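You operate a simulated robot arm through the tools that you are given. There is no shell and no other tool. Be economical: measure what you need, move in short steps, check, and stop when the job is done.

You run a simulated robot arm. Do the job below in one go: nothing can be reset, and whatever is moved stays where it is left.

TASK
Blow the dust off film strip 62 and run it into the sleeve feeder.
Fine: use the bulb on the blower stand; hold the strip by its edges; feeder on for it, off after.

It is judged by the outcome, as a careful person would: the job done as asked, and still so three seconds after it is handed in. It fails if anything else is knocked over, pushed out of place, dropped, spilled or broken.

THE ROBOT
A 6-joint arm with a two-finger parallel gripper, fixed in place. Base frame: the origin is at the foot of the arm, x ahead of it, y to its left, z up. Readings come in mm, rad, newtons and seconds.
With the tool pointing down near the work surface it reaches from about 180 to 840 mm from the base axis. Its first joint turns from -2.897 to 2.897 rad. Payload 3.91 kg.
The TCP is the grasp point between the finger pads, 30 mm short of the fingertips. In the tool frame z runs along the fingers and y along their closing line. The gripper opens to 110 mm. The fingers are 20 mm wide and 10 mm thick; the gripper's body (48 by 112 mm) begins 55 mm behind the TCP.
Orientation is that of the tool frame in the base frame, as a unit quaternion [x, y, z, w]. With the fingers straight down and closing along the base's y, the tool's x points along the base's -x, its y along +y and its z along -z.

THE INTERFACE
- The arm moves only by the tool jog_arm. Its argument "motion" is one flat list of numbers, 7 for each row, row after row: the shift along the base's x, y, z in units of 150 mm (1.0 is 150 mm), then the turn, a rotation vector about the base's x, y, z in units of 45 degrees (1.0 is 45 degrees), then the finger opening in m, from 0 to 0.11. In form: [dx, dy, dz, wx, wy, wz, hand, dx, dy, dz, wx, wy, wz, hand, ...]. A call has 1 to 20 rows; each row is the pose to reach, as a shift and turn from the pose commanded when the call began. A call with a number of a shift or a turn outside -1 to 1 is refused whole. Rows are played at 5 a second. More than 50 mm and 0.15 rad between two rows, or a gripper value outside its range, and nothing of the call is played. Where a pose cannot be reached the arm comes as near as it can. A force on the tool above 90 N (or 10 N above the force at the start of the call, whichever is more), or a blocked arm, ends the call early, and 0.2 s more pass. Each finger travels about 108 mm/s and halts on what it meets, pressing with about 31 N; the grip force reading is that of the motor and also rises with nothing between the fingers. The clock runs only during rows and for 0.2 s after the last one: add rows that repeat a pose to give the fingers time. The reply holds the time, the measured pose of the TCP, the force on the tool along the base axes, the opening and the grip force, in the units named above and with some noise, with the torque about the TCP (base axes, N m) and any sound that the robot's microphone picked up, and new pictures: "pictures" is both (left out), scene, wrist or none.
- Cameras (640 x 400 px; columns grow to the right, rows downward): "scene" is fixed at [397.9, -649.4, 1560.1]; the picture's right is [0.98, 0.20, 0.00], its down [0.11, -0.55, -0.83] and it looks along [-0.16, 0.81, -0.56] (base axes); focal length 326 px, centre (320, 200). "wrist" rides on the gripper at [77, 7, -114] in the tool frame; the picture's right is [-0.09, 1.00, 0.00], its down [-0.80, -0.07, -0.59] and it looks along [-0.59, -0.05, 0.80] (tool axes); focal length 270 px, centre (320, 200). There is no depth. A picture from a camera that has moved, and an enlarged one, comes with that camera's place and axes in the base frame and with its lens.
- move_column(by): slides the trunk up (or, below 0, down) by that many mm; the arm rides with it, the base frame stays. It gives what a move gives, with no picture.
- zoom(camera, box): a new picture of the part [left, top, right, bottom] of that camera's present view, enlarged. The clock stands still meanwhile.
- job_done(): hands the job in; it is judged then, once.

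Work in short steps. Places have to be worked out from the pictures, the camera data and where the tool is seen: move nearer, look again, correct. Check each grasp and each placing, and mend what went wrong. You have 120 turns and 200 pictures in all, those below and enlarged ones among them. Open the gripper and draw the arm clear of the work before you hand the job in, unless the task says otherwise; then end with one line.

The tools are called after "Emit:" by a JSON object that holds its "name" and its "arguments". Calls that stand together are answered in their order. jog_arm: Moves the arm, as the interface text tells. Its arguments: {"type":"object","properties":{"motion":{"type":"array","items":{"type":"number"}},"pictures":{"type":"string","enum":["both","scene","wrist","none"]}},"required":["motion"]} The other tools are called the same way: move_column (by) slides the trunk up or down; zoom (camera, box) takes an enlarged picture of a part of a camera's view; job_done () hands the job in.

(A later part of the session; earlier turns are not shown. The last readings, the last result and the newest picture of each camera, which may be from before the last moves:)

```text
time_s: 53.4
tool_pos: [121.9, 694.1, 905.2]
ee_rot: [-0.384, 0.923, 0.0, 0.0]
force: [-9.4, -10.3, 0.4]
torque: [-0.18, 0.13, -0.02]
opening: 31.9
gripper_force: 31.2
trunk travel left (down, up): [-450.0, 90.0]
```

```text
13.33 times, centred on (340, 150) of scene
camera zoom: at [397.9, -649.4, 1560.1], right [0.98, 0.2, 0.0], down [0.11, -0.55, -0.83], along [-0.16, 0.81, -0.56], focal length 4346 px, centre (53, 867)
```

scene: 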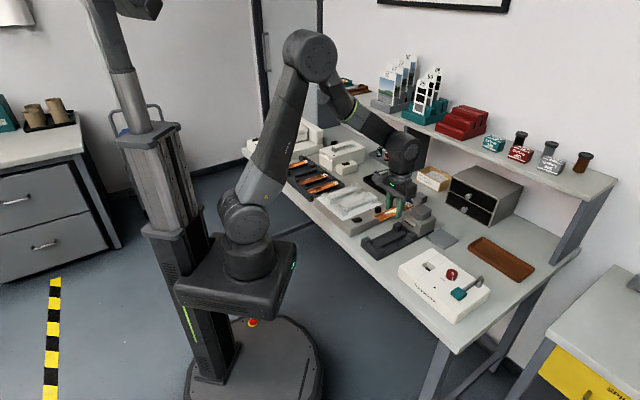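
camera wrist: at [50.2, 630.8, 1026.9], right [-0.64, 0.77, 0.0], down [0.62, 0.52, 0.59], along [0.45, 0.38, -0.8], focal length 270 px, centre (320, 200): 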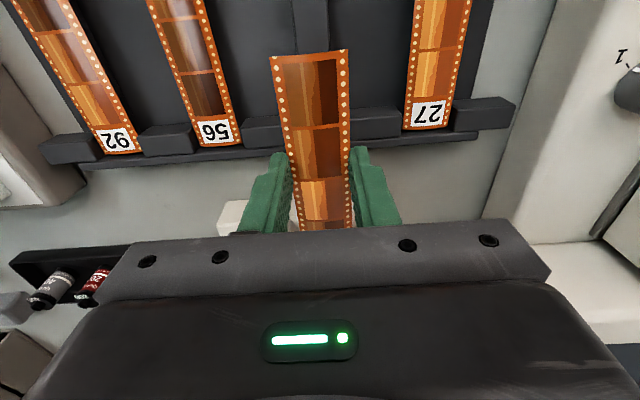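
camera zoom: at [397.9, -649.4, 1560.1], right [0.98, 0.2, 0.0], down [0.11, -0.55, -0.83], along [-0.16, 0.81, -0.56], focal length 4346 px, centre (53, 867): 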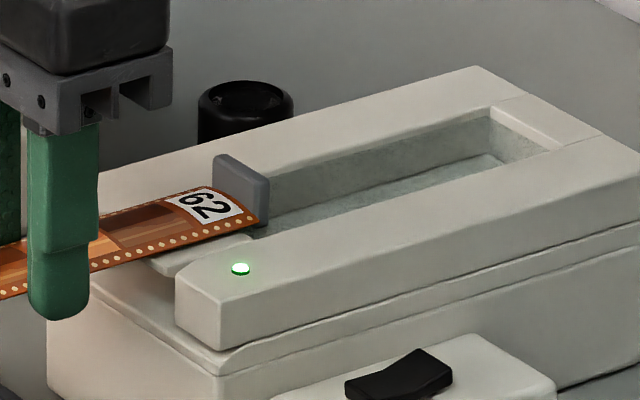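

The strip butts against the grey plate (14 N). Back off 2 mm, wait a second, and see whether the feeder takes it.

Emit:
{"name": "jog_arm", "arguments": {"motion": [-0.012, -0.012, 0, 0, 0, 0, 0.03, -0.012, -0.012, 0, 0, 0, 0, 0.03, -0.012, -0.012, 0, 0, 0, 0, 0.03, -0.012, -0.012, 0, 0, 0, 0, 0.03, -0.012, -0.012, 0, 0, 0, 0, 0.03], "pictures": "wrist"}}

Emit:
{"name": "zoom", "arguments": {"camera": "scene", "box": [325, 140, 355, 162]}}

```text
time_s: 54.6
tool_pos: [120.1, 692.6, 904.2]
ee_rot: [-0.383, 0.924, 0.0, 0.0]
force: [0.0, -0.5, 0.0]
torque: [-0.01, 0.0, 0.01]
opening: 31.6
gripper_force: 30.7
trunk travel left (down, up): [-450.0, 90.0]
camera wrist: at [61.0, 643.0, 1019.0], right [-0.64, 0.77, 0.0], down [0.62, 0.52, 0.59], along [0.45, 0.38, -0.8], focal length 270 px, centre (320, 200)
```

wrist: 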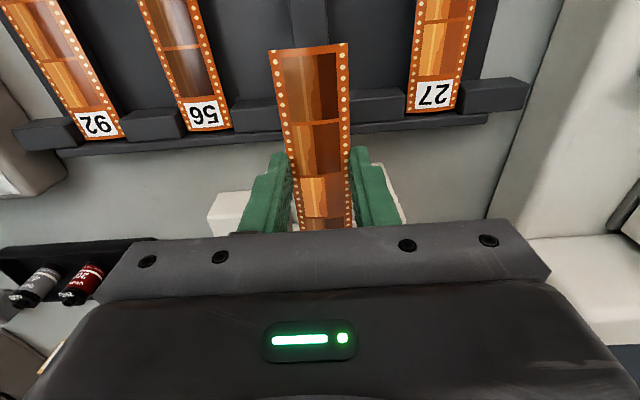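

```text
16.00 times, centred on (340, 151) of scene
camera zoom: at [397.9, -649.4, 1560.1], right [0.98, 0.2, 0.0], down [0.11, -0.55, -0.83], along [-0.16, 0.81, -0.56], focal length 5215 px, centre (0, 984)
```

zoom: 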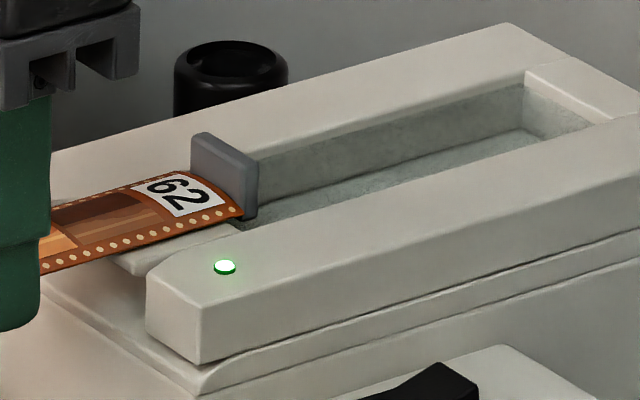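

The plate hasn't moved. The strip may need to lie on the ramp: lower 1.5 mm, nudge 2 mm forward to light contact, and wait.

Emit:
{"name": "jog_arm", "arguments": {"motion": [0, 0, -0.012, 0, 0, 0, 0.03, 0.006, 0.006, -0.012, 0, 0, 0, 0.03, 0.012, 0.012, -0.012, 0, 0, 0, 0.03, 0.012, 0.012, -0.012, 0, 0, 0, 0.03, 0.012, 0.012, -0.012, 0, 0, 0, 0.03], "pictures": "none"}}

Emit:
{"name": "zoom", "arguments": {"camera": "scene", "box": [325, 140, 355, 162]}}

```text
time_s: 55.8
tool_pos: [121.9, 693.7, 902.8]
ee_rot: [-0.384, 0.923, 0.0, 0.0]
force: [-3.3, -3.8, 3.2]
torque: [0.05, -0.06, -0.03]
opening: 31.9
gripper_force: 31.3
trunk travel left (down, up): [-450.0, 90.0]
```

```text
16.00 times, centred on (340, 151) of scene
camera zoom: at [397.9, -649.4, 1560.1], right [0.98, 0.2, 0.0], down [0.11, -0.55, -0.83], along [-0.16, 0.81, -0.56], focal length 5215 px, centre (0, 984)
```

zoom: 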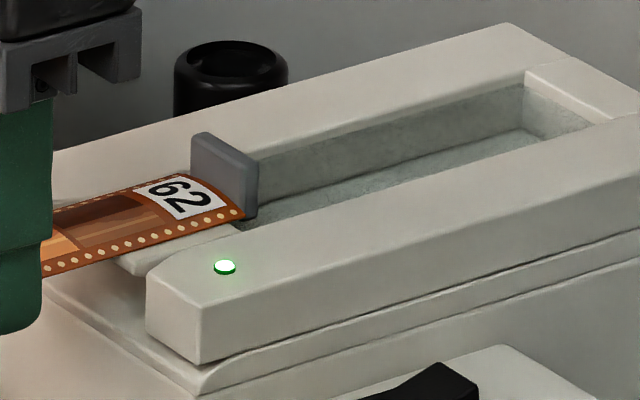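

No pull yet; force readings show only my own push. Perhaps the grip restrains it: relax the grip to a light hold, and watch.

Emit:
{"name": "jog_arm", "arguments": {"motion": [0, 0, 0, 0, 0, 0, 0.032, 0, 0, 0, 0, 0, 0, 0.033, 0, 0, 0, 0, 0, 0, 0.033, 0, 0, 0, 0, 0, 0, 0.033, 0, 0, 0, 0, 0, 0, 0.033], "pictures": "none"}}

Emit:
{"name": "zoom", "arguments": {"camera": "scene", "box": [310, 135, 355, 168]}}

```text
time_s: 57.0
tool_pos: [121.3, 694.2, 903.0]
ee_rot: [-0.383, 0.924, -0.001, -0.001]
force: [-0.1, -0.4, 0.3]
torque: [-0.02, 0.0, 0.03]
opening: 33.9
gripper_force: 0.8
trunk travel left (down, up): [-450.0, 90.0]
```

```text
12.12 times, centred on (332, 152) of scene
camera zoom: at [397.9, -649.4, 1560.1], right [0.98, 0.2, 0.0], down [0.11, -0.55, -0.83], along [-0.16, 0.81, -0.56], focal length 3951 px, centre (168, 788)
```

zoom: 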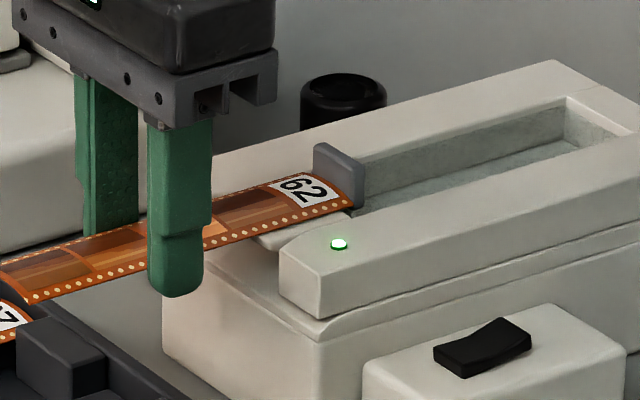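

The feeder hasn't grabbed it. I re-tighten, lift clear, and move aside with a 30° tilt so the wrist camera can look at the mouth and plate at a low angle.

Emit:
{"name": "jog_arm", "arguments": {"motion": [0, 0, 0, 0, 0, 0, 0.03, 0, 0, 0, 0, 0, 0, 0.03, -0.02, -0.02, 0.05, 0, 0, 0, 0.03, -0.02, -0.02, 0.31, 0, 0, 0, 0.03, 0.14, -0.22, 0.31, 0.11, -0.11, 0, 0.03, 0.3, -0.42, 0.31, 0.22, -0.22, 0, 0.03, 0.4, -0.54, 0.31, 0.33, -0.33, 0, 0.03, 0.486, -0.65, 0.31, 0.473, -0.47, 0, 0.03, 0.486, -0.65, 0.31, 0.473, -0.47, 0, 0.03], "pictures": "wrist"}}

```text
refused: row 8 steps farther than a row can; nothing moved
```

Resend with smaller rotation steps.

Emit:
{"name": "jog_arm", "arguments": {"motion": [0, 0, 0, 0, 0, 0, 0.03, 0, 0, 0, 0, 0, 0, 0.03, -0.02, -0.02, 0.05, 0, 0, 0, 0.03, -0.02, -0.02, 0.31, 0, 0, 0, 0.03, 0.14, -0.2, 0.31, 0.1, -0.1, 0, 0.03, 0.3, -0.4, 0.31, 0.2, -0.2, 0, 0.03, 0.4, -0.54, 0.31, 0.3, -0.3, 0, 0.03, 0.486, -0.65, 0.31, 0.4, -0.4, 0, 0.03, 0.486, -0.65, 0.31, 0.473, -0.47, 0, 0.03, 0.486, -0.65, 0.31, 0.473, -0.47, 0, 0.03], "pictures": "wrist"}}

```text
time_s: 59.2
tool_pos: [194.7, 598.1, 948.1]
ee_rot: [-0.371, 0.892, 0.101, 0.24]
force: [0.3, -1.2, -0.5]
torque: [0.0, -0.02, 0.03]
opening: 31.8
gripper_force: 31.2
trunk travel left (down, up): [-450.0, 90.0]
camera wrist: at [102.6, 514.1, 1008.9], right [-0.65, 0.76, 0.05], down [0.33, 0.23, 0.92], along [0.68, 0.61, -0.4], focal length 270 px, centre (320, 200)
```

wrist: 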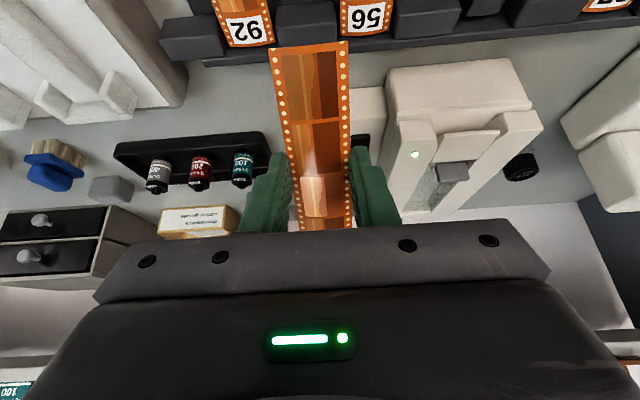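

Emit:
{"name": "zoom", "arguments": {"camera": "wrist", "box": [380, 110, 550, 215]}}

Emit:
{"name": "zoom", "arguments": {"camera": "wrist", "box": [425, 125, 485, 165]}}

```text
3.76 times, centred on (465, 162) of wrist
camera zoom: at [102.6, 514.1, 1008.9], right [-0.65, 0.76, 0.05], down [0.33, 0.23, 0.92], along [0.68, 0.61, -0.4], focal length 1018 px, centre (-226, 341)
```

zoom: 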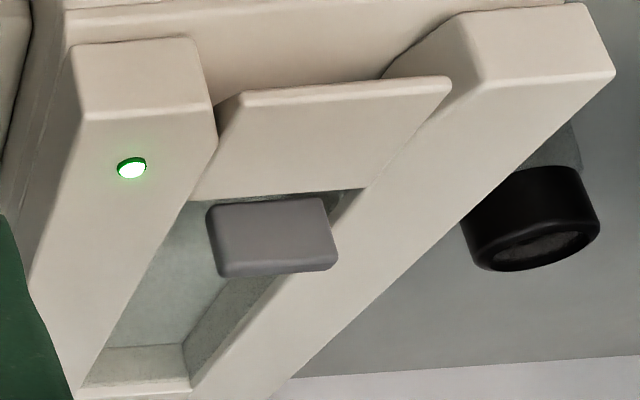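

```text
10.00 times, centred on (455, 145) of wrist
camera zoom: at [102.6, 514.1, 1008.9], right [-0.65, 0.76, 0.05], down [0.33, 0.23, 0.92], along [0.68, 0.61, -0.4], focal length 2703 px, centre (-1030, 750)
```

zoom: 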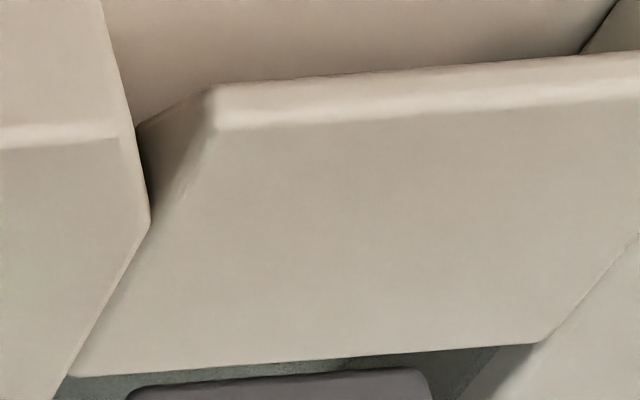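

This reveals the design: the piece I thought was a ramp is a thin cover bridging the walls (z≈877–881); the real mouth, with funnel chamfers, is the slot beneath it, floor z≈858. So the strip must go in ~21 mm lower. I untilt and move back to in front of the mouth.

Emit:
{"name": "jog_arm", "arguments": {"motion": [-0.1, 0.05, 0, -0.1, 0.1, 0, 0.03, -0.2, 0.1, 0, -0.2, 0.2, 0, 0.03, -0.35, 0.17, 0, -0.3, 0.3, 0, 0.03, -0.5, 0.26, 0, -0.4, 0.4, 0, 0.03, -0.65, 0.33, 0, -0.473, 0.47, 0, 0.03, -0.74, 0.387, 0, -0.473, 0.47, 0, 0.03, -0.74, 0.387, 0, -0.473, 0.47, 0, 0.03], "pictures": "wrist"}}

Emit:
{"name": "zoom", "arguments": {"camera": "scene", "box": [325, 140, 355, 162]}}

```text
time_s: 60.8
tool_pos: [83.7, 655.1, 948.5]
ee_rot: [-0.383, 0.924, -0.001, 0.0]
force: [-0.3, 1.0, 0.2]
torque: [0.0, 0.0, -0.02]
opening: 32.1
gripper_force: 31.0
trunk travel left (down, up): [-450.0, 90.0]
camera wrist: at [23.4, 605.5, 1062.8], right [-0.64, 0.77, 0.0], down [0.62, 0.52, 0.59], along [0.45, 0.38, -0.8], focal length 270 px, centre (320, 200)
```

wrist: 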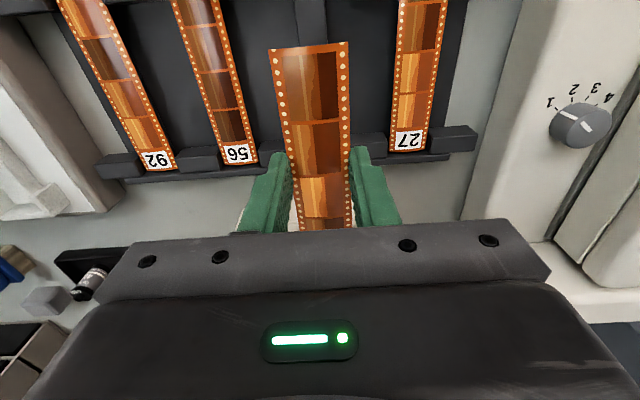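

```text
16.00 times, centred on (340, 151) of scene
camera zoom: at [397.9, -649.4, 1560.1], right [0.98, 0.2, 0.0], down [0.11, -0.55, -0.83], along [-0.16, 0.81, -0.56], focal length 5215 px, centre (0, 984)
```

zoom: 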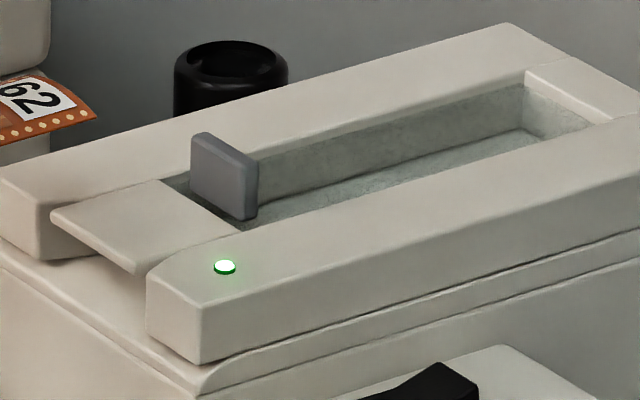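

Confirmed: the slot with funnel lies beneath the cover. Descend to TCP 884 in front of the mouth.

Emit:
{"name": "jog_arm", "arguments": {"motion": [0, 0, -0.2, 0, 0, 0, 0.03, 0, 0, -0.35, 0, 0, 0, 0.03, 0, 0, -0.43, 0, 0, 0, 0.03, 0, 0, -0.43, 0, 0, 0, 0.03], "pictures": "none"}}

Emit:
{"name": "zoom", "arguments": {"camera": "scene", "box": [315, 140, 355, 168]}}

```text
time_s: 61.8
tool_pos: [83.4, 654.5, 884.3]
ee_rot: [-0.383, 0.924, -0.001, 0.0]
force: [-0.2, -0.6, -0.2]
torque: [-0.03, -0.01, -0.04]
opening: 32.1
gripper_force: 30.8
trunk travel left (down, up): [-450.0, 90.0]
```

```text
14.29 times, centred on (335, 154) of scene
camera zoom: at [397.9, -649.4, 1560.1], right [0.98, 0.2, 0.0], down [0.11, -0.55, -0.83], along [-0.16, 0.81, -0.56], focal length 4656 px, centre (106, 857)
```

zoom: 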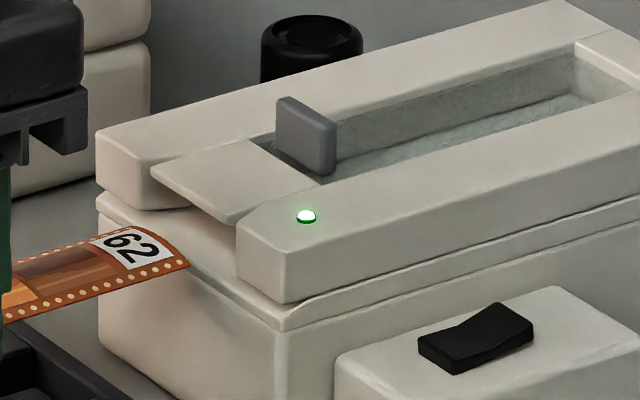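

Lead is at the mouth, just above floor level. Raise 3 mm and advance 30 mm.

Emit:
{"name": "jog_arm", "arguments": {"motion": [0, 0, 0.02, 0, 0, 0, 0.03, 0.035, 0.035, 0.02, 0, 0, 0, 0.03, 0.07, 0.07, 0.02, 0, 0, 0, 0.03, 0.105, 0.105, 0.02, 0, 0, 0, 0.03, 0.141, 0.141, 0.02, 0, 0, 0, 0.03, 0.141, 0.141, 0.02, 0, 0, 0, 0.03], "pictures": "none"}}

Emit:
{"name": "zoom", "arguments": {"camera": "scene", "box": [315, 140, 355, 168]}}

```text
time_s: 63.2
tool_pos: [105.5, 676.2, 885.5]
ee_rot: [-0.383, 0.924, 0.001, 0.0]
force: [0.1, 0.1, 0.3]
torque: [0.0, 0.03, 0.04]
opening: 32.0
gripper_force: 30.6
trunk travel left (down, up): [-450.0, 90.0]
```

```text
14.29 times, centred on (335, 154) of scene
camera zoom: at [397.9, -649.4, 1560.1], right [0.98, 0.2, 0.0], down [0.11, -0.55, -0.83], along [-0.16, 0.81, -0.56], focal length 4656 px, centre (106, 857)
```

zoom: 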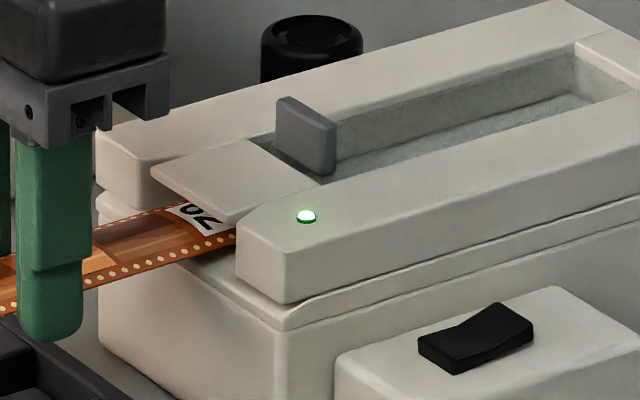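

It slides under the cover freely. Lower 2 mm and advance in steps, watching for the feeder's pull.

Emit:
{"name": "jog_arm", "arguments": {"motion": [0.02, 0.02, -0.014, 0, 0, 0, 0.03, 0.04, 0.04, -0.014, 0, 0, 0, 0.03, 0.06, 0.06, -0.014, 0, 0, 0, 0.03, 0.08, 0.08, -0.014, 0, 0, 0, 0.03, 0.08, 0.08, -0.014, 0, 0, 0, 0.03], "pictures": "none"}}

Emit:
{"name": "zoom", "arguments": {"camera": "scene", "box": [315, 140, 355, 168]}}

```text
time_s: 64.4
tool_pos: [116.6, 687.5, 885.2]
ee_rot: [-0.383, 0.924, 0.0, 0.0]
force: [-0.8, -0.2, -0.1]
torque: [0.0, 0.01, -0.02]
opening: 32.0
gripper_force: 31.2
trunk travel left (down, up): [-450.0, 90.0]
```

```text
14.29 times, centred on (335, 154) of scene
camera zoom: at [397.9, -649.4, 1560.1], right [0.98, 0.2, 0.0], down [0.11, -0.55, -0.83], along [-0.16, 0.81, -0.56], focal length 4656 px, centre (106, 857)
```

zoom: 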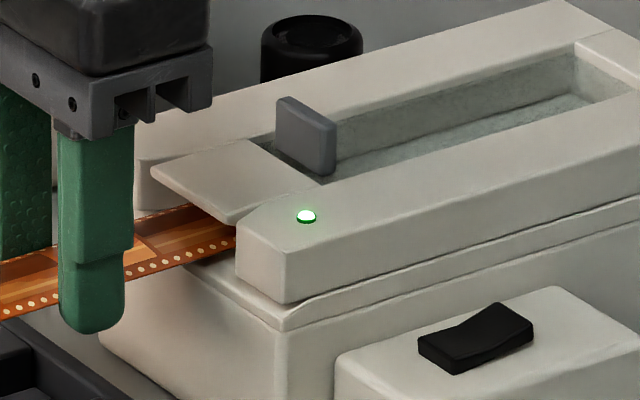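

No force yet. Advance 15 mm more (fingers still well clear of the body).

Emit:
{"name": "jog_arm", "arguments": {"motion": [0.018, 0.018, 0, 0, 0, 0, 0.03, 0.036, 0.036, 0, 0, 0, 0, 0.03, 0.054, 0.054, 0, 0, 0, 0, 0.03, 0.07, 0.07, 0, 0, 0, 0, 0.03, 0.07, 0.07, 0, 0, 0, 0, 0.03, 0.07, 0.07, 0, 0, 0, 0, 0.03], "pictures": "wrist"}}

Emit:
{"name": "zoom", "arguments": {"camera": "scene", "box": [315, 140, 355, 168]}}

```text
time_s: 65.8
tool_pos: [127.1, 697.5, 886.2]
ee_rot: [-0.383, 0.924, 0.0, 0.0]
force: [-1.2, 0.3, 0.0]
torque: [0.01, 0.0, 0.03]
opening: 32.0
gripper_force: 30.7
trunk travel left (down, up): [-450.0, 90.0]
camera wrist: at [67.4, 648.4, 1000.4], right [-0.64, 0.77, 0.0], down [0.62, 0.52, 0.59], along [0.45, 0.38, -0.8], focal length 270 px, centre (320, 200)
```

wrist: 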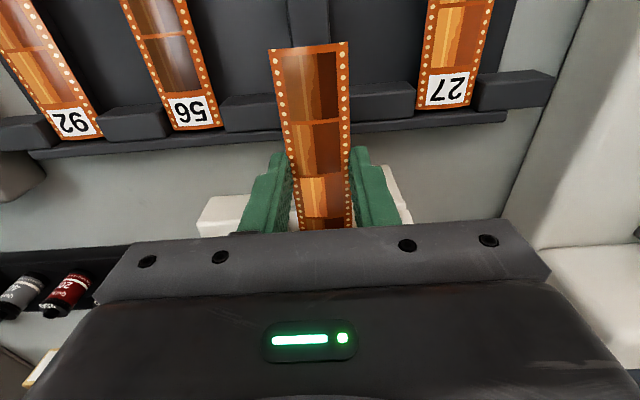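

```text
14.29 times, centred on (335, 154) of scene
camera zoom: at [397.9, -649.4, 1560.1], right [0.98, 0.2, 0.0], down [0.11, -0.55, -0.83], along [-0.16, 0.81, -0.56], focal length 4656 px, centre (106, 857)
```

zoom: 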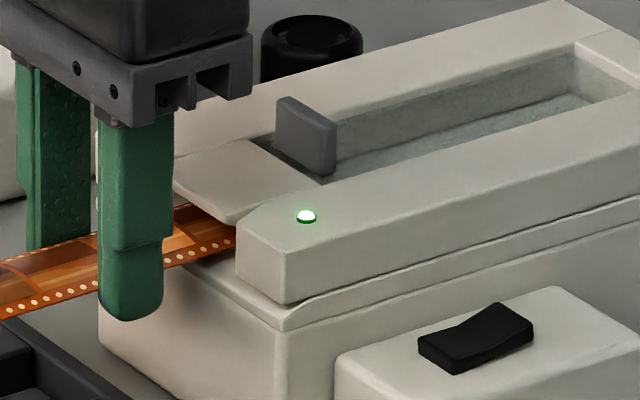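

Advance 10 mm further and lower ~3 mm toward the floor; wait.

Emit:
{"name": "jog_arm", "arguments": {"motion": [0, 0, -0.01, 0, 0, 0, 0.03, 0, 0, -0.02, 0, 0, 0, 0.03, 0.024, 0.024, -0.02, 0, 0, 0, 0.03, 0.047, 0.047, -0.02, 0, 0, 0, 0.03, 0.047, 0.047, -0.02, 0, 0, 0, 0.03, 0.047, 0.047, -0.02, 0, 0, 0, 0.03], "pictures": "none"}}

Emit:
{"name": "zoom", "arguments": {"camera": "scene", "box": [315, 140, 355, 168]}}

```text
time_s: 67.2
tool_pos: [135.7, 705.6, 881.3]
ee_rot: [-0.384, 0.923, 0.0, 0.0]
force: [0.1, 0.4, 0.3]
torque: [0.03, 0.01, 0.01]
opening: 32.0
gripper_force: 31.0
trunk travel left (down, up): [-450.0, 90.0]
```

```text
14.29 times, centred on (335, 154) of scene
camera zoom: at [397.9, -649.4, 1560.1], right [0.98, 0.2, 0.0], down [0.11, -0.55, -0.83], along [-0.16, 0.81, -0.56], focal length 4656 px, centre (106, 857)
```

zoom: 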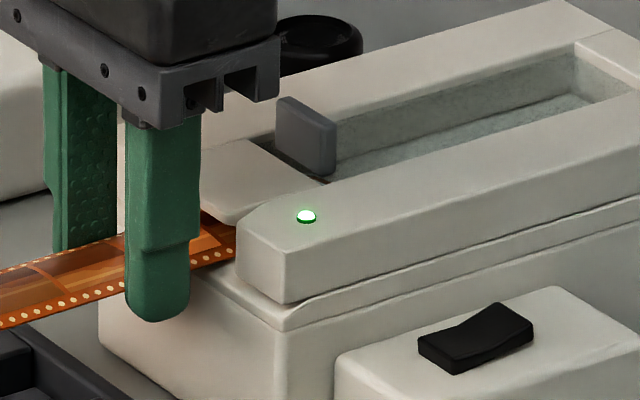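

Lead should be ~20 mm past the cover, no forces. Ease the grip to a light hold to let the feeder draw it.

Emit:
{"name": "jog_arm", "arguments": {"motion": [0, 0, 0, 0, 0, 0, 0.032, 0, 0, 0, 0, 0, 0, 0.033, 0, 0, 0, 0, 0, 0, 0.0335, 0, 0, 0, 0, 0, 0, 0.0335, 0, 0, 0, 0, 0, 0, 0.0335], "pictures": "wrist"}}

Emit:
{"name": "zoom", "arguments": {"camera": "scene", "box": [310, 135, 355, 168]}}

```text
time_s: 68.4
tool_pos: [135.0, 706.1, 882.6]
ee_rot: [-0.383, 0.924, -0.001, 0.0]
force: [0.0, 0.6, 0.6]
torque: [0.02, -0.01, -0.01]
opening: 34.6
gripper_force: 0.8
trunk travel left (down, up): [-450.0, 90.0]
camera wrist: at [74.9, 655.2, 997.2], right [-0.64, 0.77, 0.0], down [0.62, 0.52, 0.59], along [0.45, 0.38, -0.8], focal length 270 px, centre (320, 200)
```

wrist: 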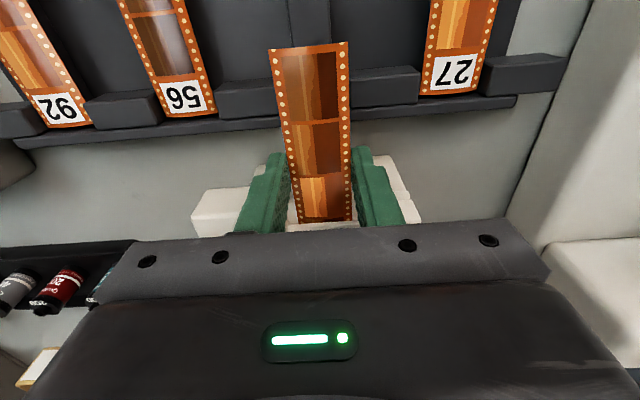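

```text
12.12 times, centred on (332, 152) of scene
camera zoom: at [397.9, -649.4, 1560.1], right [0.98, 0.2, 0.0], down [0.11, -0.55, -0.83], along [-0.16, 0.81, -0.56], focal length 3951 px, centre (168, 788)
```

zoom: 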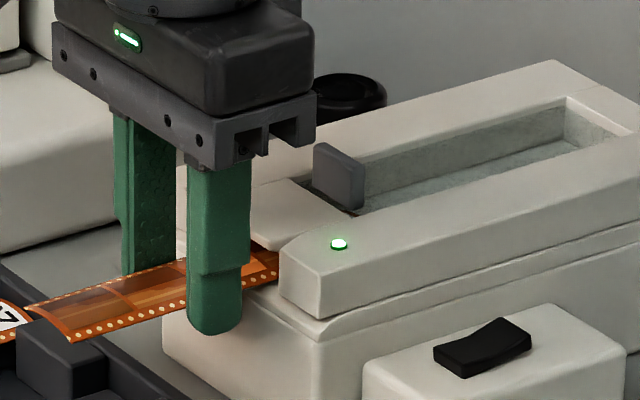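

Still not drawn. Re-grip firmly and lower until the strip lies on the slot floor.

Emit:
{"name": "jog_arm", "arguments": {"motion": [0, 0, 0, 0, 0, 0, 0.03, 0, 0, -0.01, 0, 0, 0, 0.03, 0, 0, -0.02, 0, 0, 0, 0.03, 0, 0, -0.02, 0, 0, 0, 0.03], "pictures": "none"}}

```text
time_s: 69.4
tool_pos: [134.8, 705.3, 881.5]
ee_rot: [-0.383, 0.924, 0.002, 0.002]
force: [2.1, 1.2, 13.0]
torque: [0.35, -0.37, -0.03]
opening: 32.2
gripper_force: 31.1
trunk travel left (down, up): [-450.0, 90.0]
```

The strip presses on the slot floor. Ease up 1 mm and wait for pull.

Emit:
{"name": "jog_arm", "arguments": {"motion": [0, 0, 0.008, 0, 0, 0, 0.03, 0, 0, 0.008, 0, 0, 0, 0.03, 0, 0, 0.008, 0, 0, 0, 0.033, 0, 0, 0.008, 0, 0, 0, 0.033, 0, 0, 0.008, 0, 0, 0, 0.033], "pictures": "none"}}

Emit:
{"name": "zoom", "arguments": {"camera": "scene", "box": [310, 135, 355, 168]}}

```text
time_s: 70.6
tool_pos: [134.9, 705.0, 881.5]
ee_rot: [-0.383, 0.924, 0.0, 0.0]
force: [0.1, 0.1, -1.1]
torque: [0.04, 0.01, 0.01]
opening: 34.1
gripper_force: 1.1
trunk travel left (down, up): [-450.0, 90.0]
```

```text
12.12 times, centred on (332, 152) of scene
camera zoom: at [397.9, -649.4, 1560.1], right [0.98, 0.2, 0.0], down [0.11, -0.55, -0.83], along [-0.16, 0.81, -0.56], focal length 3951 px, centre (168, 788)
```

zoom: 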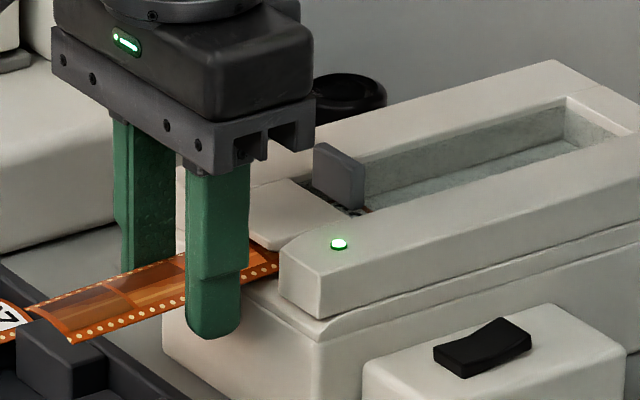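

Something shows at the edge of the trough beneath the plate; zoom in.

Emit:
{"name": "zoom", "arguments": {"camera": "scene", "box": [328, 144, 346, 156]}}

```text
16.00 times, centred on (337, 150) of scene
camera zoom: at [397.9, -649.4, 1560.1], right [0.98, 0.2, 0.0], down [0.11, -0.55, -0.83], along [-0.16, 0.81, -0.56], focal length 5215 px, centre (48, 1000)
```

zoom: 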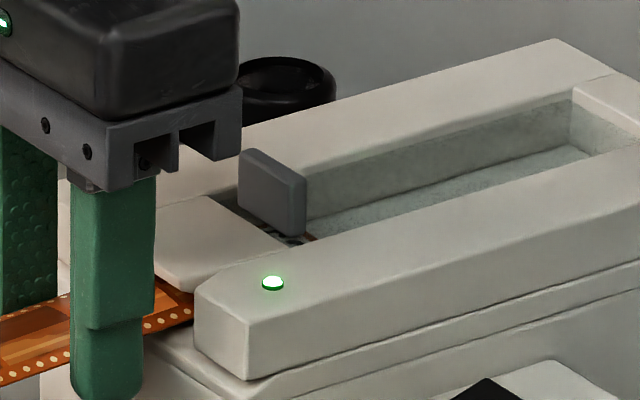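

The lead peeks out under the plate into the trough. There are ~12 mm left before the fingertips meet the body; advance 9 mm more with firm grip.

Emit:
{"name": "jog_arm", "arguments": {"motion": [0, 0, 0.004, 0, 0, 0, 0.03, 0, 0, 0.01, 0, 0, 0, 0.03, 0.014, 0.014, 0.01, 0, 0, 0, 0.03, 0.028, 0.028, 0.01, 0, 0, 0, 0.03, 0.042, 0.042, 0.01, 0, 0, 0, 0.03, 0.042, 0.042, 0.01, 0, 0, 0, 0.03, 0.042, 0.042, 0.01, 0, 0, 0, 0.03], "pictures": "none"}}

Emit:
{"name": "zoom", "arguments": {"camera": "scene", "box": [310, 135, 355, 168]}}

```text
time_s: 72.2
tool_pos: [141.5, 711.8, 882.6]
ee_rot: [-0.383, 0.924, 0.0, -0.001]
force: [-0.4, 0.0, -1.2]
torque: [-0.04, -0.05, -0.01]
opening: 31.8
gripper_force: 31.2
trunk travel left (down, up): [-450.0, 90.0]
```

```text
12.12 times, centred on (332, 152) of scene
camera zoom: at [397.9, -649.4, 1560.1], right [0.98, 0.2, 0.0], down [0.11, -0.55, -0.83], along [-0.16, 0.81, -0.56], focal length 3951 px, centre (168, 788)
```

zoom: 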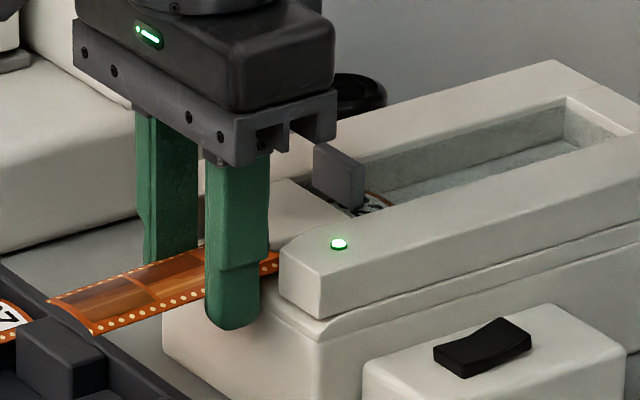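

The lead is now visibly in the trough, but no draw yet. Inch forward 4 mm more to bring the strip's balance point onto the slot floor, watching the force.

Emit:
{"name": "jog_arm", "arguments": {"motion": [0.007, 0.007, 0, 0, 0, 0, 0.03, 0.014, 0.014, 0, 0, 0, 0, 0.03, 0.019, 0.019, 0, 0, 0, 0, 0.03, 0.019, 0.019, 0, 0, 0, 0, 0.03], "pictures": "wrist"}}

Emit:
{"name": "zoom", "arguments": {"camera": "wrist", "box": [180, 30, 440, 240]}}

```text
time_s: 73.2
tool_pos: [143.3, 714.0, 881.7]
ee_rot: [-0.384, 0.923, 0.0, 0.0]
force: [-0.2, 0.8, 0.2]
torque: [-0.03, 0.01, -0.02]
opening: 32.1
gripper_force: 30.7
trunk travel left (down, up): [-450.0, 90.0]
camera wrist: at [83.6, 664.6, 996.5], right [-0.64, 0.77, 0.0], down [0.62, 0.52, 0.59], along [0.45, 0.38, -0.8], focal length 270 px, centre (320, 200)
```

wrist: 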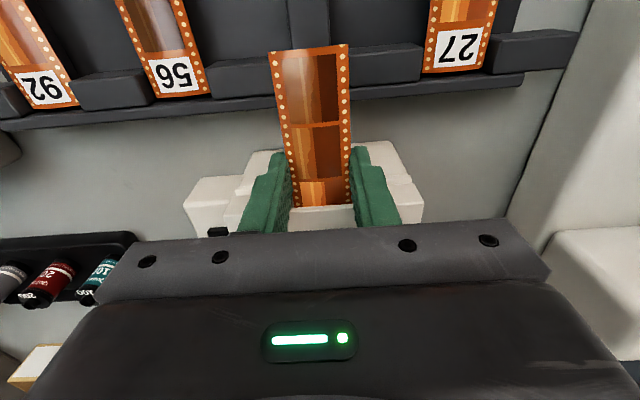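

```text
1.90 times, centred on (310, 135) of wrist
camera zoom: at [83.6, 664.6, 996.5], right [-0.64, 0.77, 0.0], down [0.62, 0.52, 0.59], along [0.45, 0.38, -0.8], focal length 515 px, centre (339, 324)
```

zoom: 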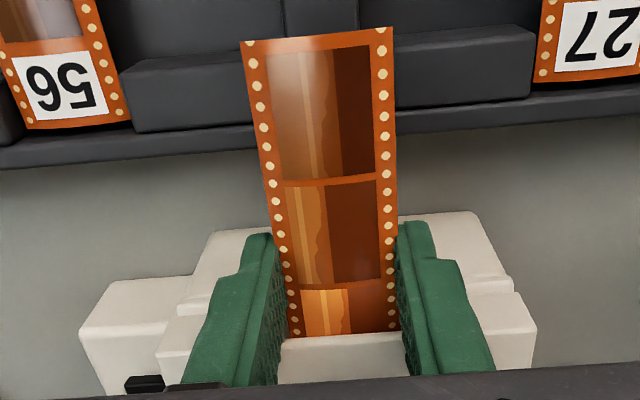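

No automatic draw while held. The cleaner way is a re-grip nearer the tail so the strip can go deep enough to rest stably. The tray's slot 62 is directly in line behind, so I back straight out 126 mm over it.

Emit:
{"name": "jog_arm", "arguments": {"motion": [0, 0, 0.01, 0, 0, 0, 0.03, -0.1, -0.1, 0.01, 0, 0, 0, 0.03, -0.25, -0.25, 0.01, 0, 0, 0, 0.03, -0.4, -0.4, 0.01, 0, 0, 0, 0.03, -0.5, -0.5, 0.01, 0, 0, 0, 0.03, -0.595, -0.593, 0.01, 0, 0, 0, 0.03, -0.595, -0.593, 0.01, 0, 0, 0, 0.03], "pictures": "wrist"}}

Emit:
{"name": "zoom", "arguments": {"camera": "wrist", "box": [210, 0, 420, 90]}}

Emit:
{"name": "zoom", "arguments": {"camera": "scene", "box": [275, 135, 355, 190]}}

```text
time_s: 74.8
tool_pos: [55.1, 624.8, 884.6]
ee_rot: [-0.384, 0.923, 0.0, 0.0]
force: [0.2, -0.1, -0.3]
torque: [0.03, -0.03, -0.01]
opening: 31.5
gripper_force: 31.0
trunk travel left (down, up): [-450.0, 90.0]
camera wrist: at [-5.5, 575.6, 998.6], right [-0.64, 0.77, 0.0], down [0.62, 0.52, 0.59], along [0.45, 0.38, -0.8], focal length 270 px, centre (320, 200)
```

wrist: 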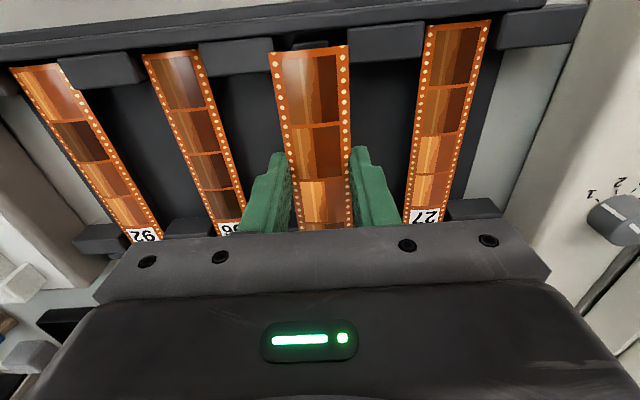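

```text
3.05 times, centred on (315, 45) of wrist
camera zoom: at [-5.5, 575.6, 998.6], right [-0.64, 0.77, 0.0], down [0.62, 0.52, 0.59], along [0.45, 0.38, -0.8], focal length 824 px, centre (335, 672)
```

zoom: 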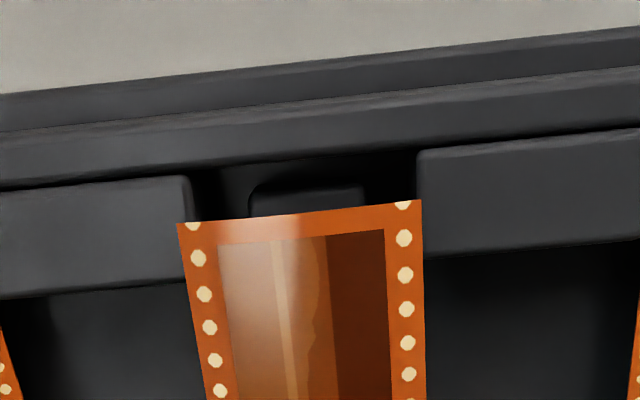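

```text
7.27 times, centred on (315, 162) of scene
camera zoom: at [397.9, -649.4, 1560.1], right [0.98, 0.2, 0.0], down [0.11, -0.55, -0.83], along [-0.16, 0.81, -0.56], focal length 2371 px, centre (356, 473)
```

zoom: 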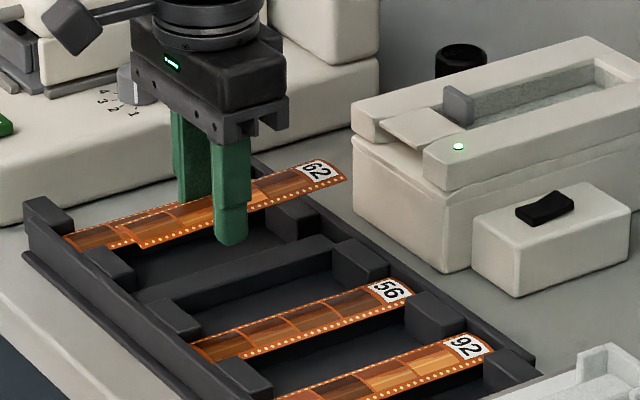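

Aligned with the tray's slot 62 within ~1 mm. Lower to TCP 844 and on until light contact.

Emit:
{"name": "jog_arm", "arguments": {"motion": [0, 0, -0.1, 0, 0, 0, 0.03, 0, 0, -0.2, 0, 0, 0, 0.03, 0, 0, -0.26, 0, 0, 0, 0.03, 0, 0, -0.275, 0, 0, 0, 0.03, 0, 0, -0.275, 0, 0, 0, 0.03], "pictures": "none"}}

Emit:
{"name": "zoom", "arguments": {"camera": "wrist", "box": [210, 0, 420, 90]}}

```text
time_s: 76.0
tool_pos: [55.2, 625.8, 841.4]
ee_rot: [-0.384, 0.924, 0.0, 0.0]
force: [0.9, 0.1, -0.3]
torque: [-0.01, -0.01, 0.04]
opening: 31.8
gripper_force: 30.8
trunk travel left (down, up): [-450.0, 90.0]
```

```text
3.05 times, centred on (315, 45) of wrist
camera zoom: at [-5.5, 575.7, 956.6], right [-0.64, 0.77, 0.0], down [0.62, 0.52, 0.59], along [0.45, 0.38, -0.8], focal length 824 px, centre (335, 672)
```

zoom: 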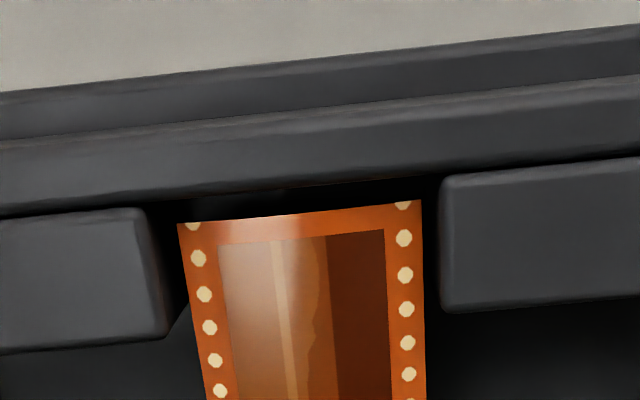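

Seated. Lower 1 mm, open, move 32 mm back toward the tail and close again.

Emit:
{"name": "jog_arm", "arguments": {"motion": [0, 0, -0.008, 0, 0, 0, 0.03, 0, 0, -0.008, 0, 0, 0, 0.036, 0, 0, -0.004, 0, 0, 0, 0.046, 0, 0, 0, 0, 0, 0, 0.046, -0.075, -0.075, 0, 0, 0, 0, 0.046, -0.151, -0.151, 0, 0, 0, 0, 0.046, -0.151, -0.151, 0, 0, 0, 0, 0.046], "pictures": "wrist"}}

Emit:
{"name": "zoom", "arguments": {"camera": "wrist", "box": [200, 40, 440, 240]}}

```text
time_s: 77.6
tool_pos: [31.7, 603.7, 843.2]
ee_rot: [-0.383, 0.924, 0.0, 0.0]
force: [0.4, 0.4, -0.1]
torque: [0.02, 0.02, -0.03]
opening: 46.0
gripper_force: 0.0
trunk travel left (down, up): [-450.0, 90.0]
camera wrist: at [-28.5, 553.7, 957.5], right [-0.64, 0.77, 0.0], down [0.62, 0.52, 0.59], along [0.45, 0.38, -0.8], focal length 270 px, centre (320, 200)
```

wrist: 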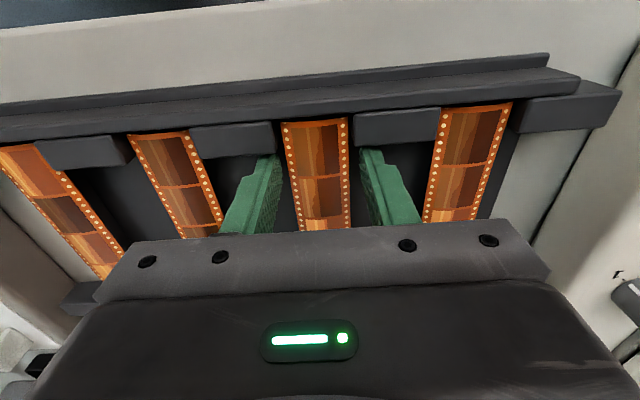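

```text
2.00 times, centred on (320, 140) of wrist
camera zoom: at [-28.5, 553.7, 957.5], right [-0.64, 0.77, 0.0], down [0.62, 0.52, 0.59], along [0.45, 0.38, -0.8], focal length 541 px, centre (320, 320)
```

zoom: 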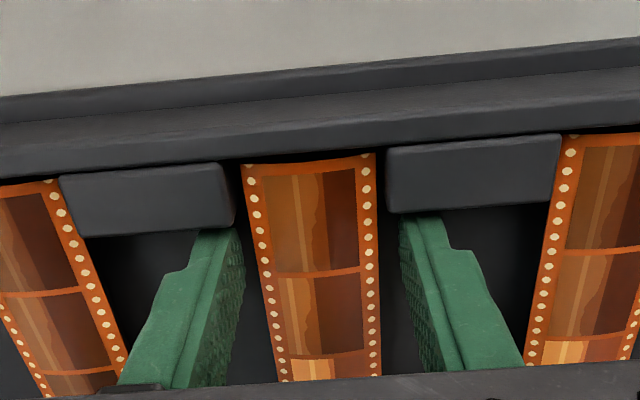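

Tail is 29 mm behind the grip point, lead 119 mm ahead. Close and lift.

Emit:
{"name": "jog_arm", "arguments": {"motion": [0, 0, 0, 0, 0, 0, 0.038, 0, 0, 0, 0, 0, 0, 0.033, 0, 0, 0, 0, 0, 0, 0.03, 0, 0, 0, 0, 0, 0, 0.03, 0, 0, 0.07, 0, 0, 0, 0.03, 0, 0, 0.2, 0, 0, 0, 0.03, 0, 0, 0.4, 0, 0, 0, 0.03, 0, 0, 0.4, 0, 0, 0, 0.03], "pictures": "wrist"}}

Emit:
{"name": "zoom", "arguments": {"camera": "scene", "box": [270, 130, 350, 185]}}

```text
time_s: 79.4
tool_pos: [32.0, 601.4, 902.6]
ee_rot: [-0.384, 0.923, 0.0, 0.0]
force: [0.6, 0.4, -1.1]
torque: [-0.02, -0.02, -0.01]
opening: 32.3
gripper_force: 30.5
trunk travel left (down, up): [-450.0, 90.0]
camera wrist: at [-27.8, 552.6, 1016.9], right [-0.64, 0.77, 0.0], down [0.62, 0.52, 0.59], along [0.45, 0.38, -0.8], focal length 270 px, centre (320, 200)
```

wrist: 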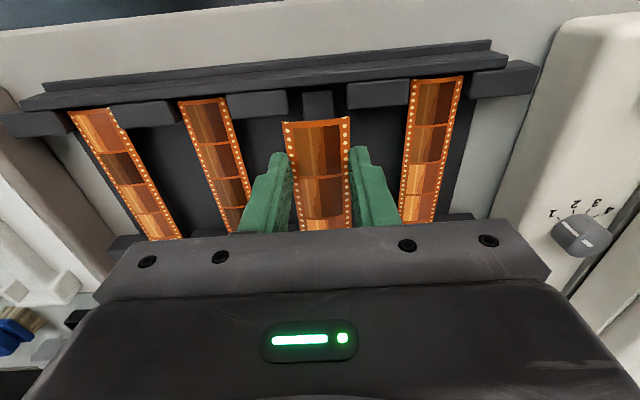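

```text
7.27 times, centred on (310, 158) of scene
camera zoom: at [397.9, -649.4, 1560.1], right [0.98, 0.2, 0.0], down [0.11, -0.55, -0.83], along [-0.16, 0.81, -0.56], focal length 2371 px, centre (393, 509)
```

zoom: 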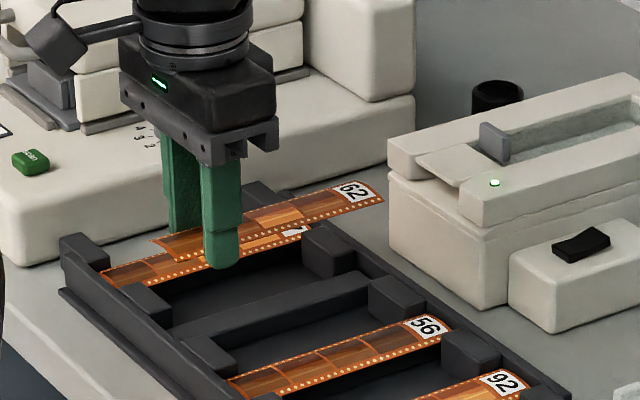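

Level and secure. Lower to 887 and slide forward into the slot, 122 mm, in steps.

Emit:
{"name": "jog_arm", "arguments": {"motion": [-0.003, 0.003, -0.105, 0, 0, 0, 0.03, 0.09, 0.1, -0.105, 0, 0, 0, 0.03, 0.19, 0.2, -0.105, 0, 0, 0, 0.03, 0.27, 0.28, -0.105, 0, 0, 0, 0.03, 0.35, 0.36, -0.105, 0, 0, 0, 0.03, 0.43, 0.44, -0.105, 0, 0, 0, 0.03, 0.5, 0.51, -0.105, 0, 0, 0, 0.03, 0.57, 0.58, -0.105, 0, 0, 0, 0.03, 0.57, 0.58, -0.105, 0, 0, 0, 0.03], "pictures": "none"}}

Emit:
{"name": "zoom", "arguments": {"camera": "scene", "box": [310, 135, 355, 168]}}

```text
time_s: 81.4
tool_pos: [118.4, 691.0, 887.6]
ee_rot: [-0.383, 0.924, 0.0, -0.001]
force: [-0.5, -0.2, -0.7]
torque: [-0.02, -0.01, -0.03]
opening: 31.5
gripper_force: 30.9
trunk travel left (down, up): [-450.0, 90.0]
```

```text
12.12 times, centred on (332, 152) of scene
camera zoom: at [397.9, -649.4, 1560.1], right [0.98, 0.2, 0.0], down [0.11, -0.55, -0.83], along [-0.16, 0.81, -0.56], focal length 3951 px, centre (168, 788)
```

zoom: 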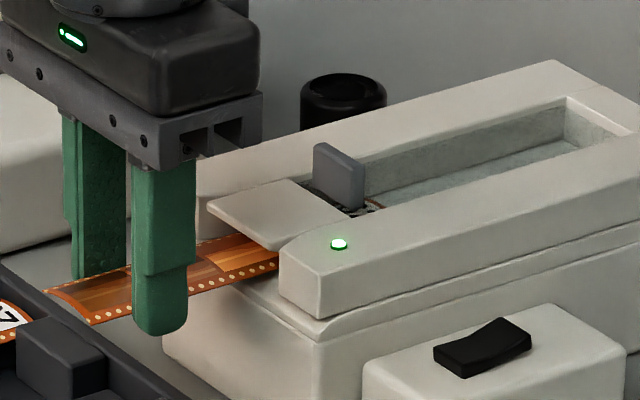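

In smoothly. Advance 25 mm more.

Emit:
{"name": "jog_arm", "arguments": {"motion": [0.03, 0.03, -0.01, 0, 0, 0, 0.03, 0.06, 0.06, -0.01, 0, 0, 0, 0.03, 0.09, 0.09, -0.01, 0, 0, 0, 0.03, 0.117, 0.117, -0.01, 0, 0, 0, 0.03, 0.117, 0.117, -0.01, 0, 0, 0, 0.03], "pictures": "none"}}

Emit:
{"name": "zoom", "arguments": {"camera": "scene", "box": [310, 135, 355, 168]}}

```text
time_s: 82.6
tool_pos: [136.0, 707.2, 885.3]
ee_rot: [-0.384, 0.923, 0.0, 0.0]
force: [0.4, 1.3, 0.6]
torque: [0.04, -0.02, -0.01]
opening: 32.0
gripper_force: 31.1
trunk travel left (down, up): [-450.0, 90.0]
```

```text
12.12 times, centred on (332, 152) of scene
camera zoom: at [397.9, -649.4, 1560.1], right [0.98, 0.2, 0.0], down [0.11, -0.55, -0.83], along [-0.16, 0.81, -0.56], focal length 3951 px, centre (168, 788)
```

zoom: 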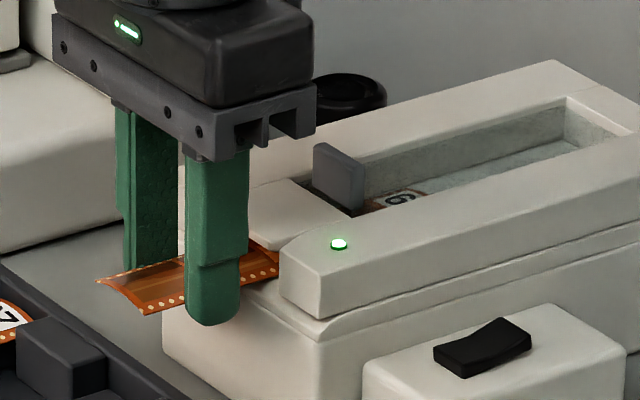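

Lead is well into the trough and the balance point is inside. Lower onto the floor and release gently; watch whether it is drawn in.

Emit:
{"name": "jog_arm", "arguments": {"motion": [0, 0, -0.008, 0, 0, 0, 0.03, 0, 0, -0.018, 0, 0, 0, 0.03, 0, 0, -0.018, 0, 0, 0, 0.033, 0, 0, -0.018, 0, 0, 0, 0.037, 0, 0, -0.018, 0, 0, 0, 0.037, 0, 0, -0.018, 0, 0, 0, 0.037], "pictures": "none"}}

Emit:
{"name": "zoom", "arguments": {"camera": "scene", "box": [310, 135, 355, 168]}}

```text
time_s: 84.0
tool_pos: [134.7, 708.0, 881.8]
ee_rot: [-0.383, 0.924, 0.001, -0.001]
force: [0.5, -0.7, -0.5]
torque: [0.02, -0.02, 0.01]
opening: 36.8
gripper_force: 0.1
trunk travel left (down, up): [-450.0, 90.0]
```

```text
12.12 times, centred on (332, 152) of scene
camera zoom: at [397.9, -649.4, 1560.1], right [0.98, 0.2, 0.0], down [0.11, -0.55, -0.83], along [-0.16, 0.81, -0.56], focal length 3951 px, centre (168, 788)
```

zoom: 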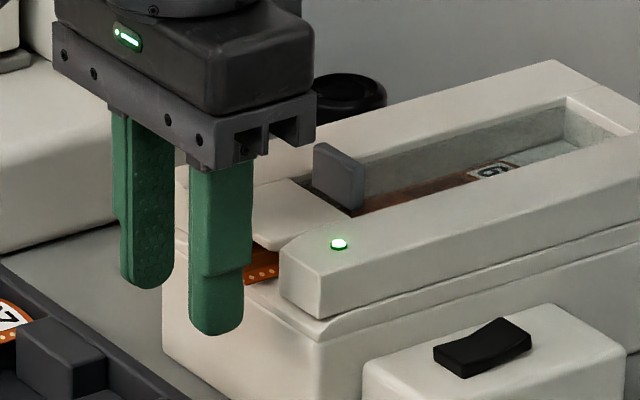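

Released — the feeder is drawing it in. Back the hand away and let it finish.

Emit:
{"name": "jog_arm", "arguments": {"motion": [0, 0, 0, 0, 0, 0, 0.045, -0.06, -0.06, 0.02, 0, 0, 0, 0.045, -0.15, -0.15, 0.1, 0, 0, 0, 0.045, -0.15, -0.15, 0.35, 0, 0, 0, 0.045, -0.15, -0.15, 0.6, 0, 0, 0, 0.045, -0.15, -0.15, 0.6, 0, 0, 0, 0.045, -0.15, -0.15, 0.6, 0, 0, 0, 0.045, -0.15, -0.15, 0.6, 0, 0, 0, 0.045], "pictures": "none"}}

Emit:
{"name": "zoom", "arguments": {"camera": "scene", "box": [310, 130, 370, 175]}}

```text
time_s: 85.8
tool_pos: [113.2, 684.2, 972.7]
ee_rot: [-0.384, 0.923, 0.0, 0.0]
force: [-1.1, -0.6, 0.3]
torque: [0.01, 0.0, 0.0]
opening: 44.7
gripper_force: 0.1
trunk travel left (down, up): [-450.0, 90.0]
```

```text
8.89 times, centred on (340, 152) of scene
camera zoom: at [397.9, -649.4, 1560.1], right [0.98, 0.2, 0.0], down [0.11, -0.55, -0.83], along [-0.16, 0.81, -0.56], focal length 2897 px, centre (142, 622)
```

zoom: 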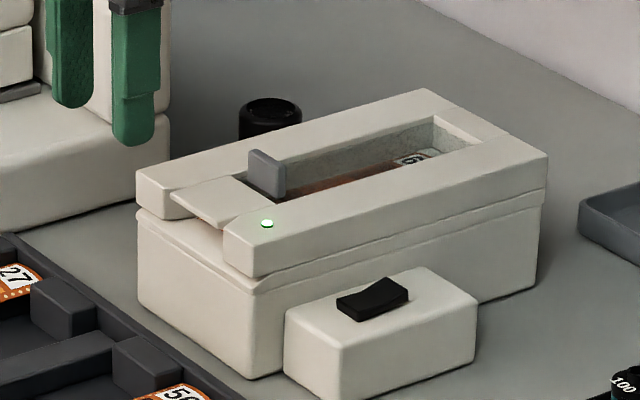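

Nearly all in. Move the hand above the switch with closed fingers while it finishes, then check.

Emit:
{"name": "jog_arm", "arguments": {"motion": [0.25, 0.05, 0.1, 0, 0, 0, 0.03, 0.5, 0.1, 0.1, 0, 0, 0, 0.01, 0.75, 0.16, 0.1, 0, 0, 0, 0, 1, 0.22, 0.1, 0, 0, 0, 0, 1, 0.22, 0.1, 0, 0, 0, 0, 1, 0.22, 0.1, 0, 0, 0, 0], "pictures": "wrist"}}

Emit:
{"name": "zoom", "arguments": {"camera": "scene", "box": [310, 130, 370, 175]}}

Emit:
{"name": "zoom", "arguments": {"camera": "wrist", "box": [320, 0, 520, 220]}}

```text
time_s: 87.2
tool_pos: [262.4, 718.2, 988.3]
ee_rot: [-0.384, 0.923, 0.0, 0.0]
force: [0.2, -0.4, 0.5]
torque: [0.02, -0.01, 0.0]
opening: 0.0
gripper_force: 31.5
trunk travel left (down, up): [-450.0, 90.0]
camera wrist: at [202.7, 667.9, 1104.1], right [-0.64, 0.77, 0.0], down [0.62, 0.52, 0.59], along [0.45, 0.38, -0.8], focal length 270 px, centre (320, 200)
```

wrist: 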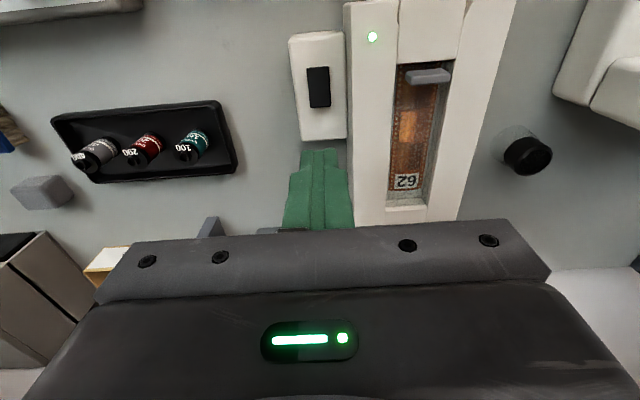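

```text
8.89 times, centred on (340, 152) of scene
camera zoom: at [397.9, -649.4, 1560.1], right [0.98, 0.2, 0.0], down [0.11, -0.55, -0.83], along [-0.16, 0.81, -0.56], focal length 2897 px, centre (142, 622)
```

zoom: 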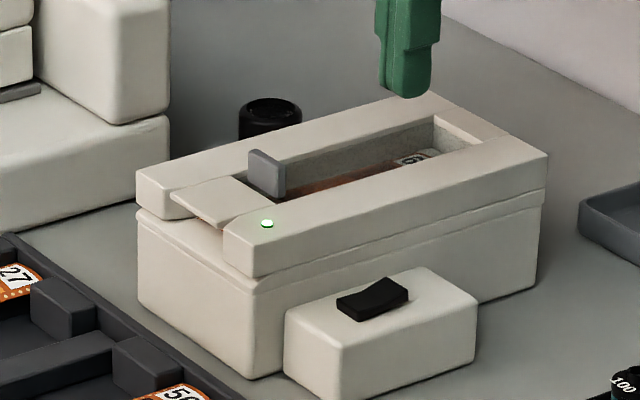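

```text
1.82 times, centred on (420, 110) of wrist
camera zoom: at [202.7, 667.9, 1104.1], right [-0.64, 0.77, 0.0], down [0.62, 0.52, 0.59], along [0.45, 0.38, -0.8], focal length 491 px, centre (138, 364)
```

zoom: 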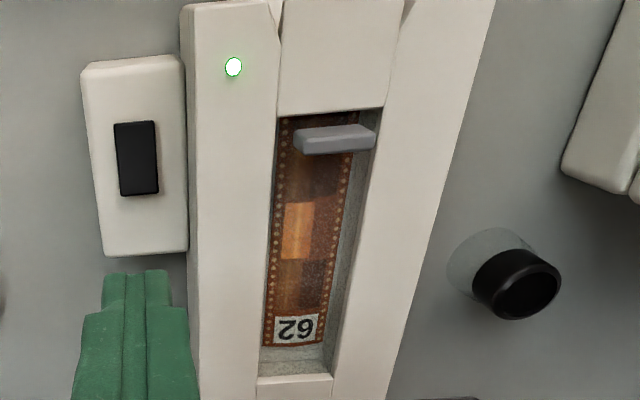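

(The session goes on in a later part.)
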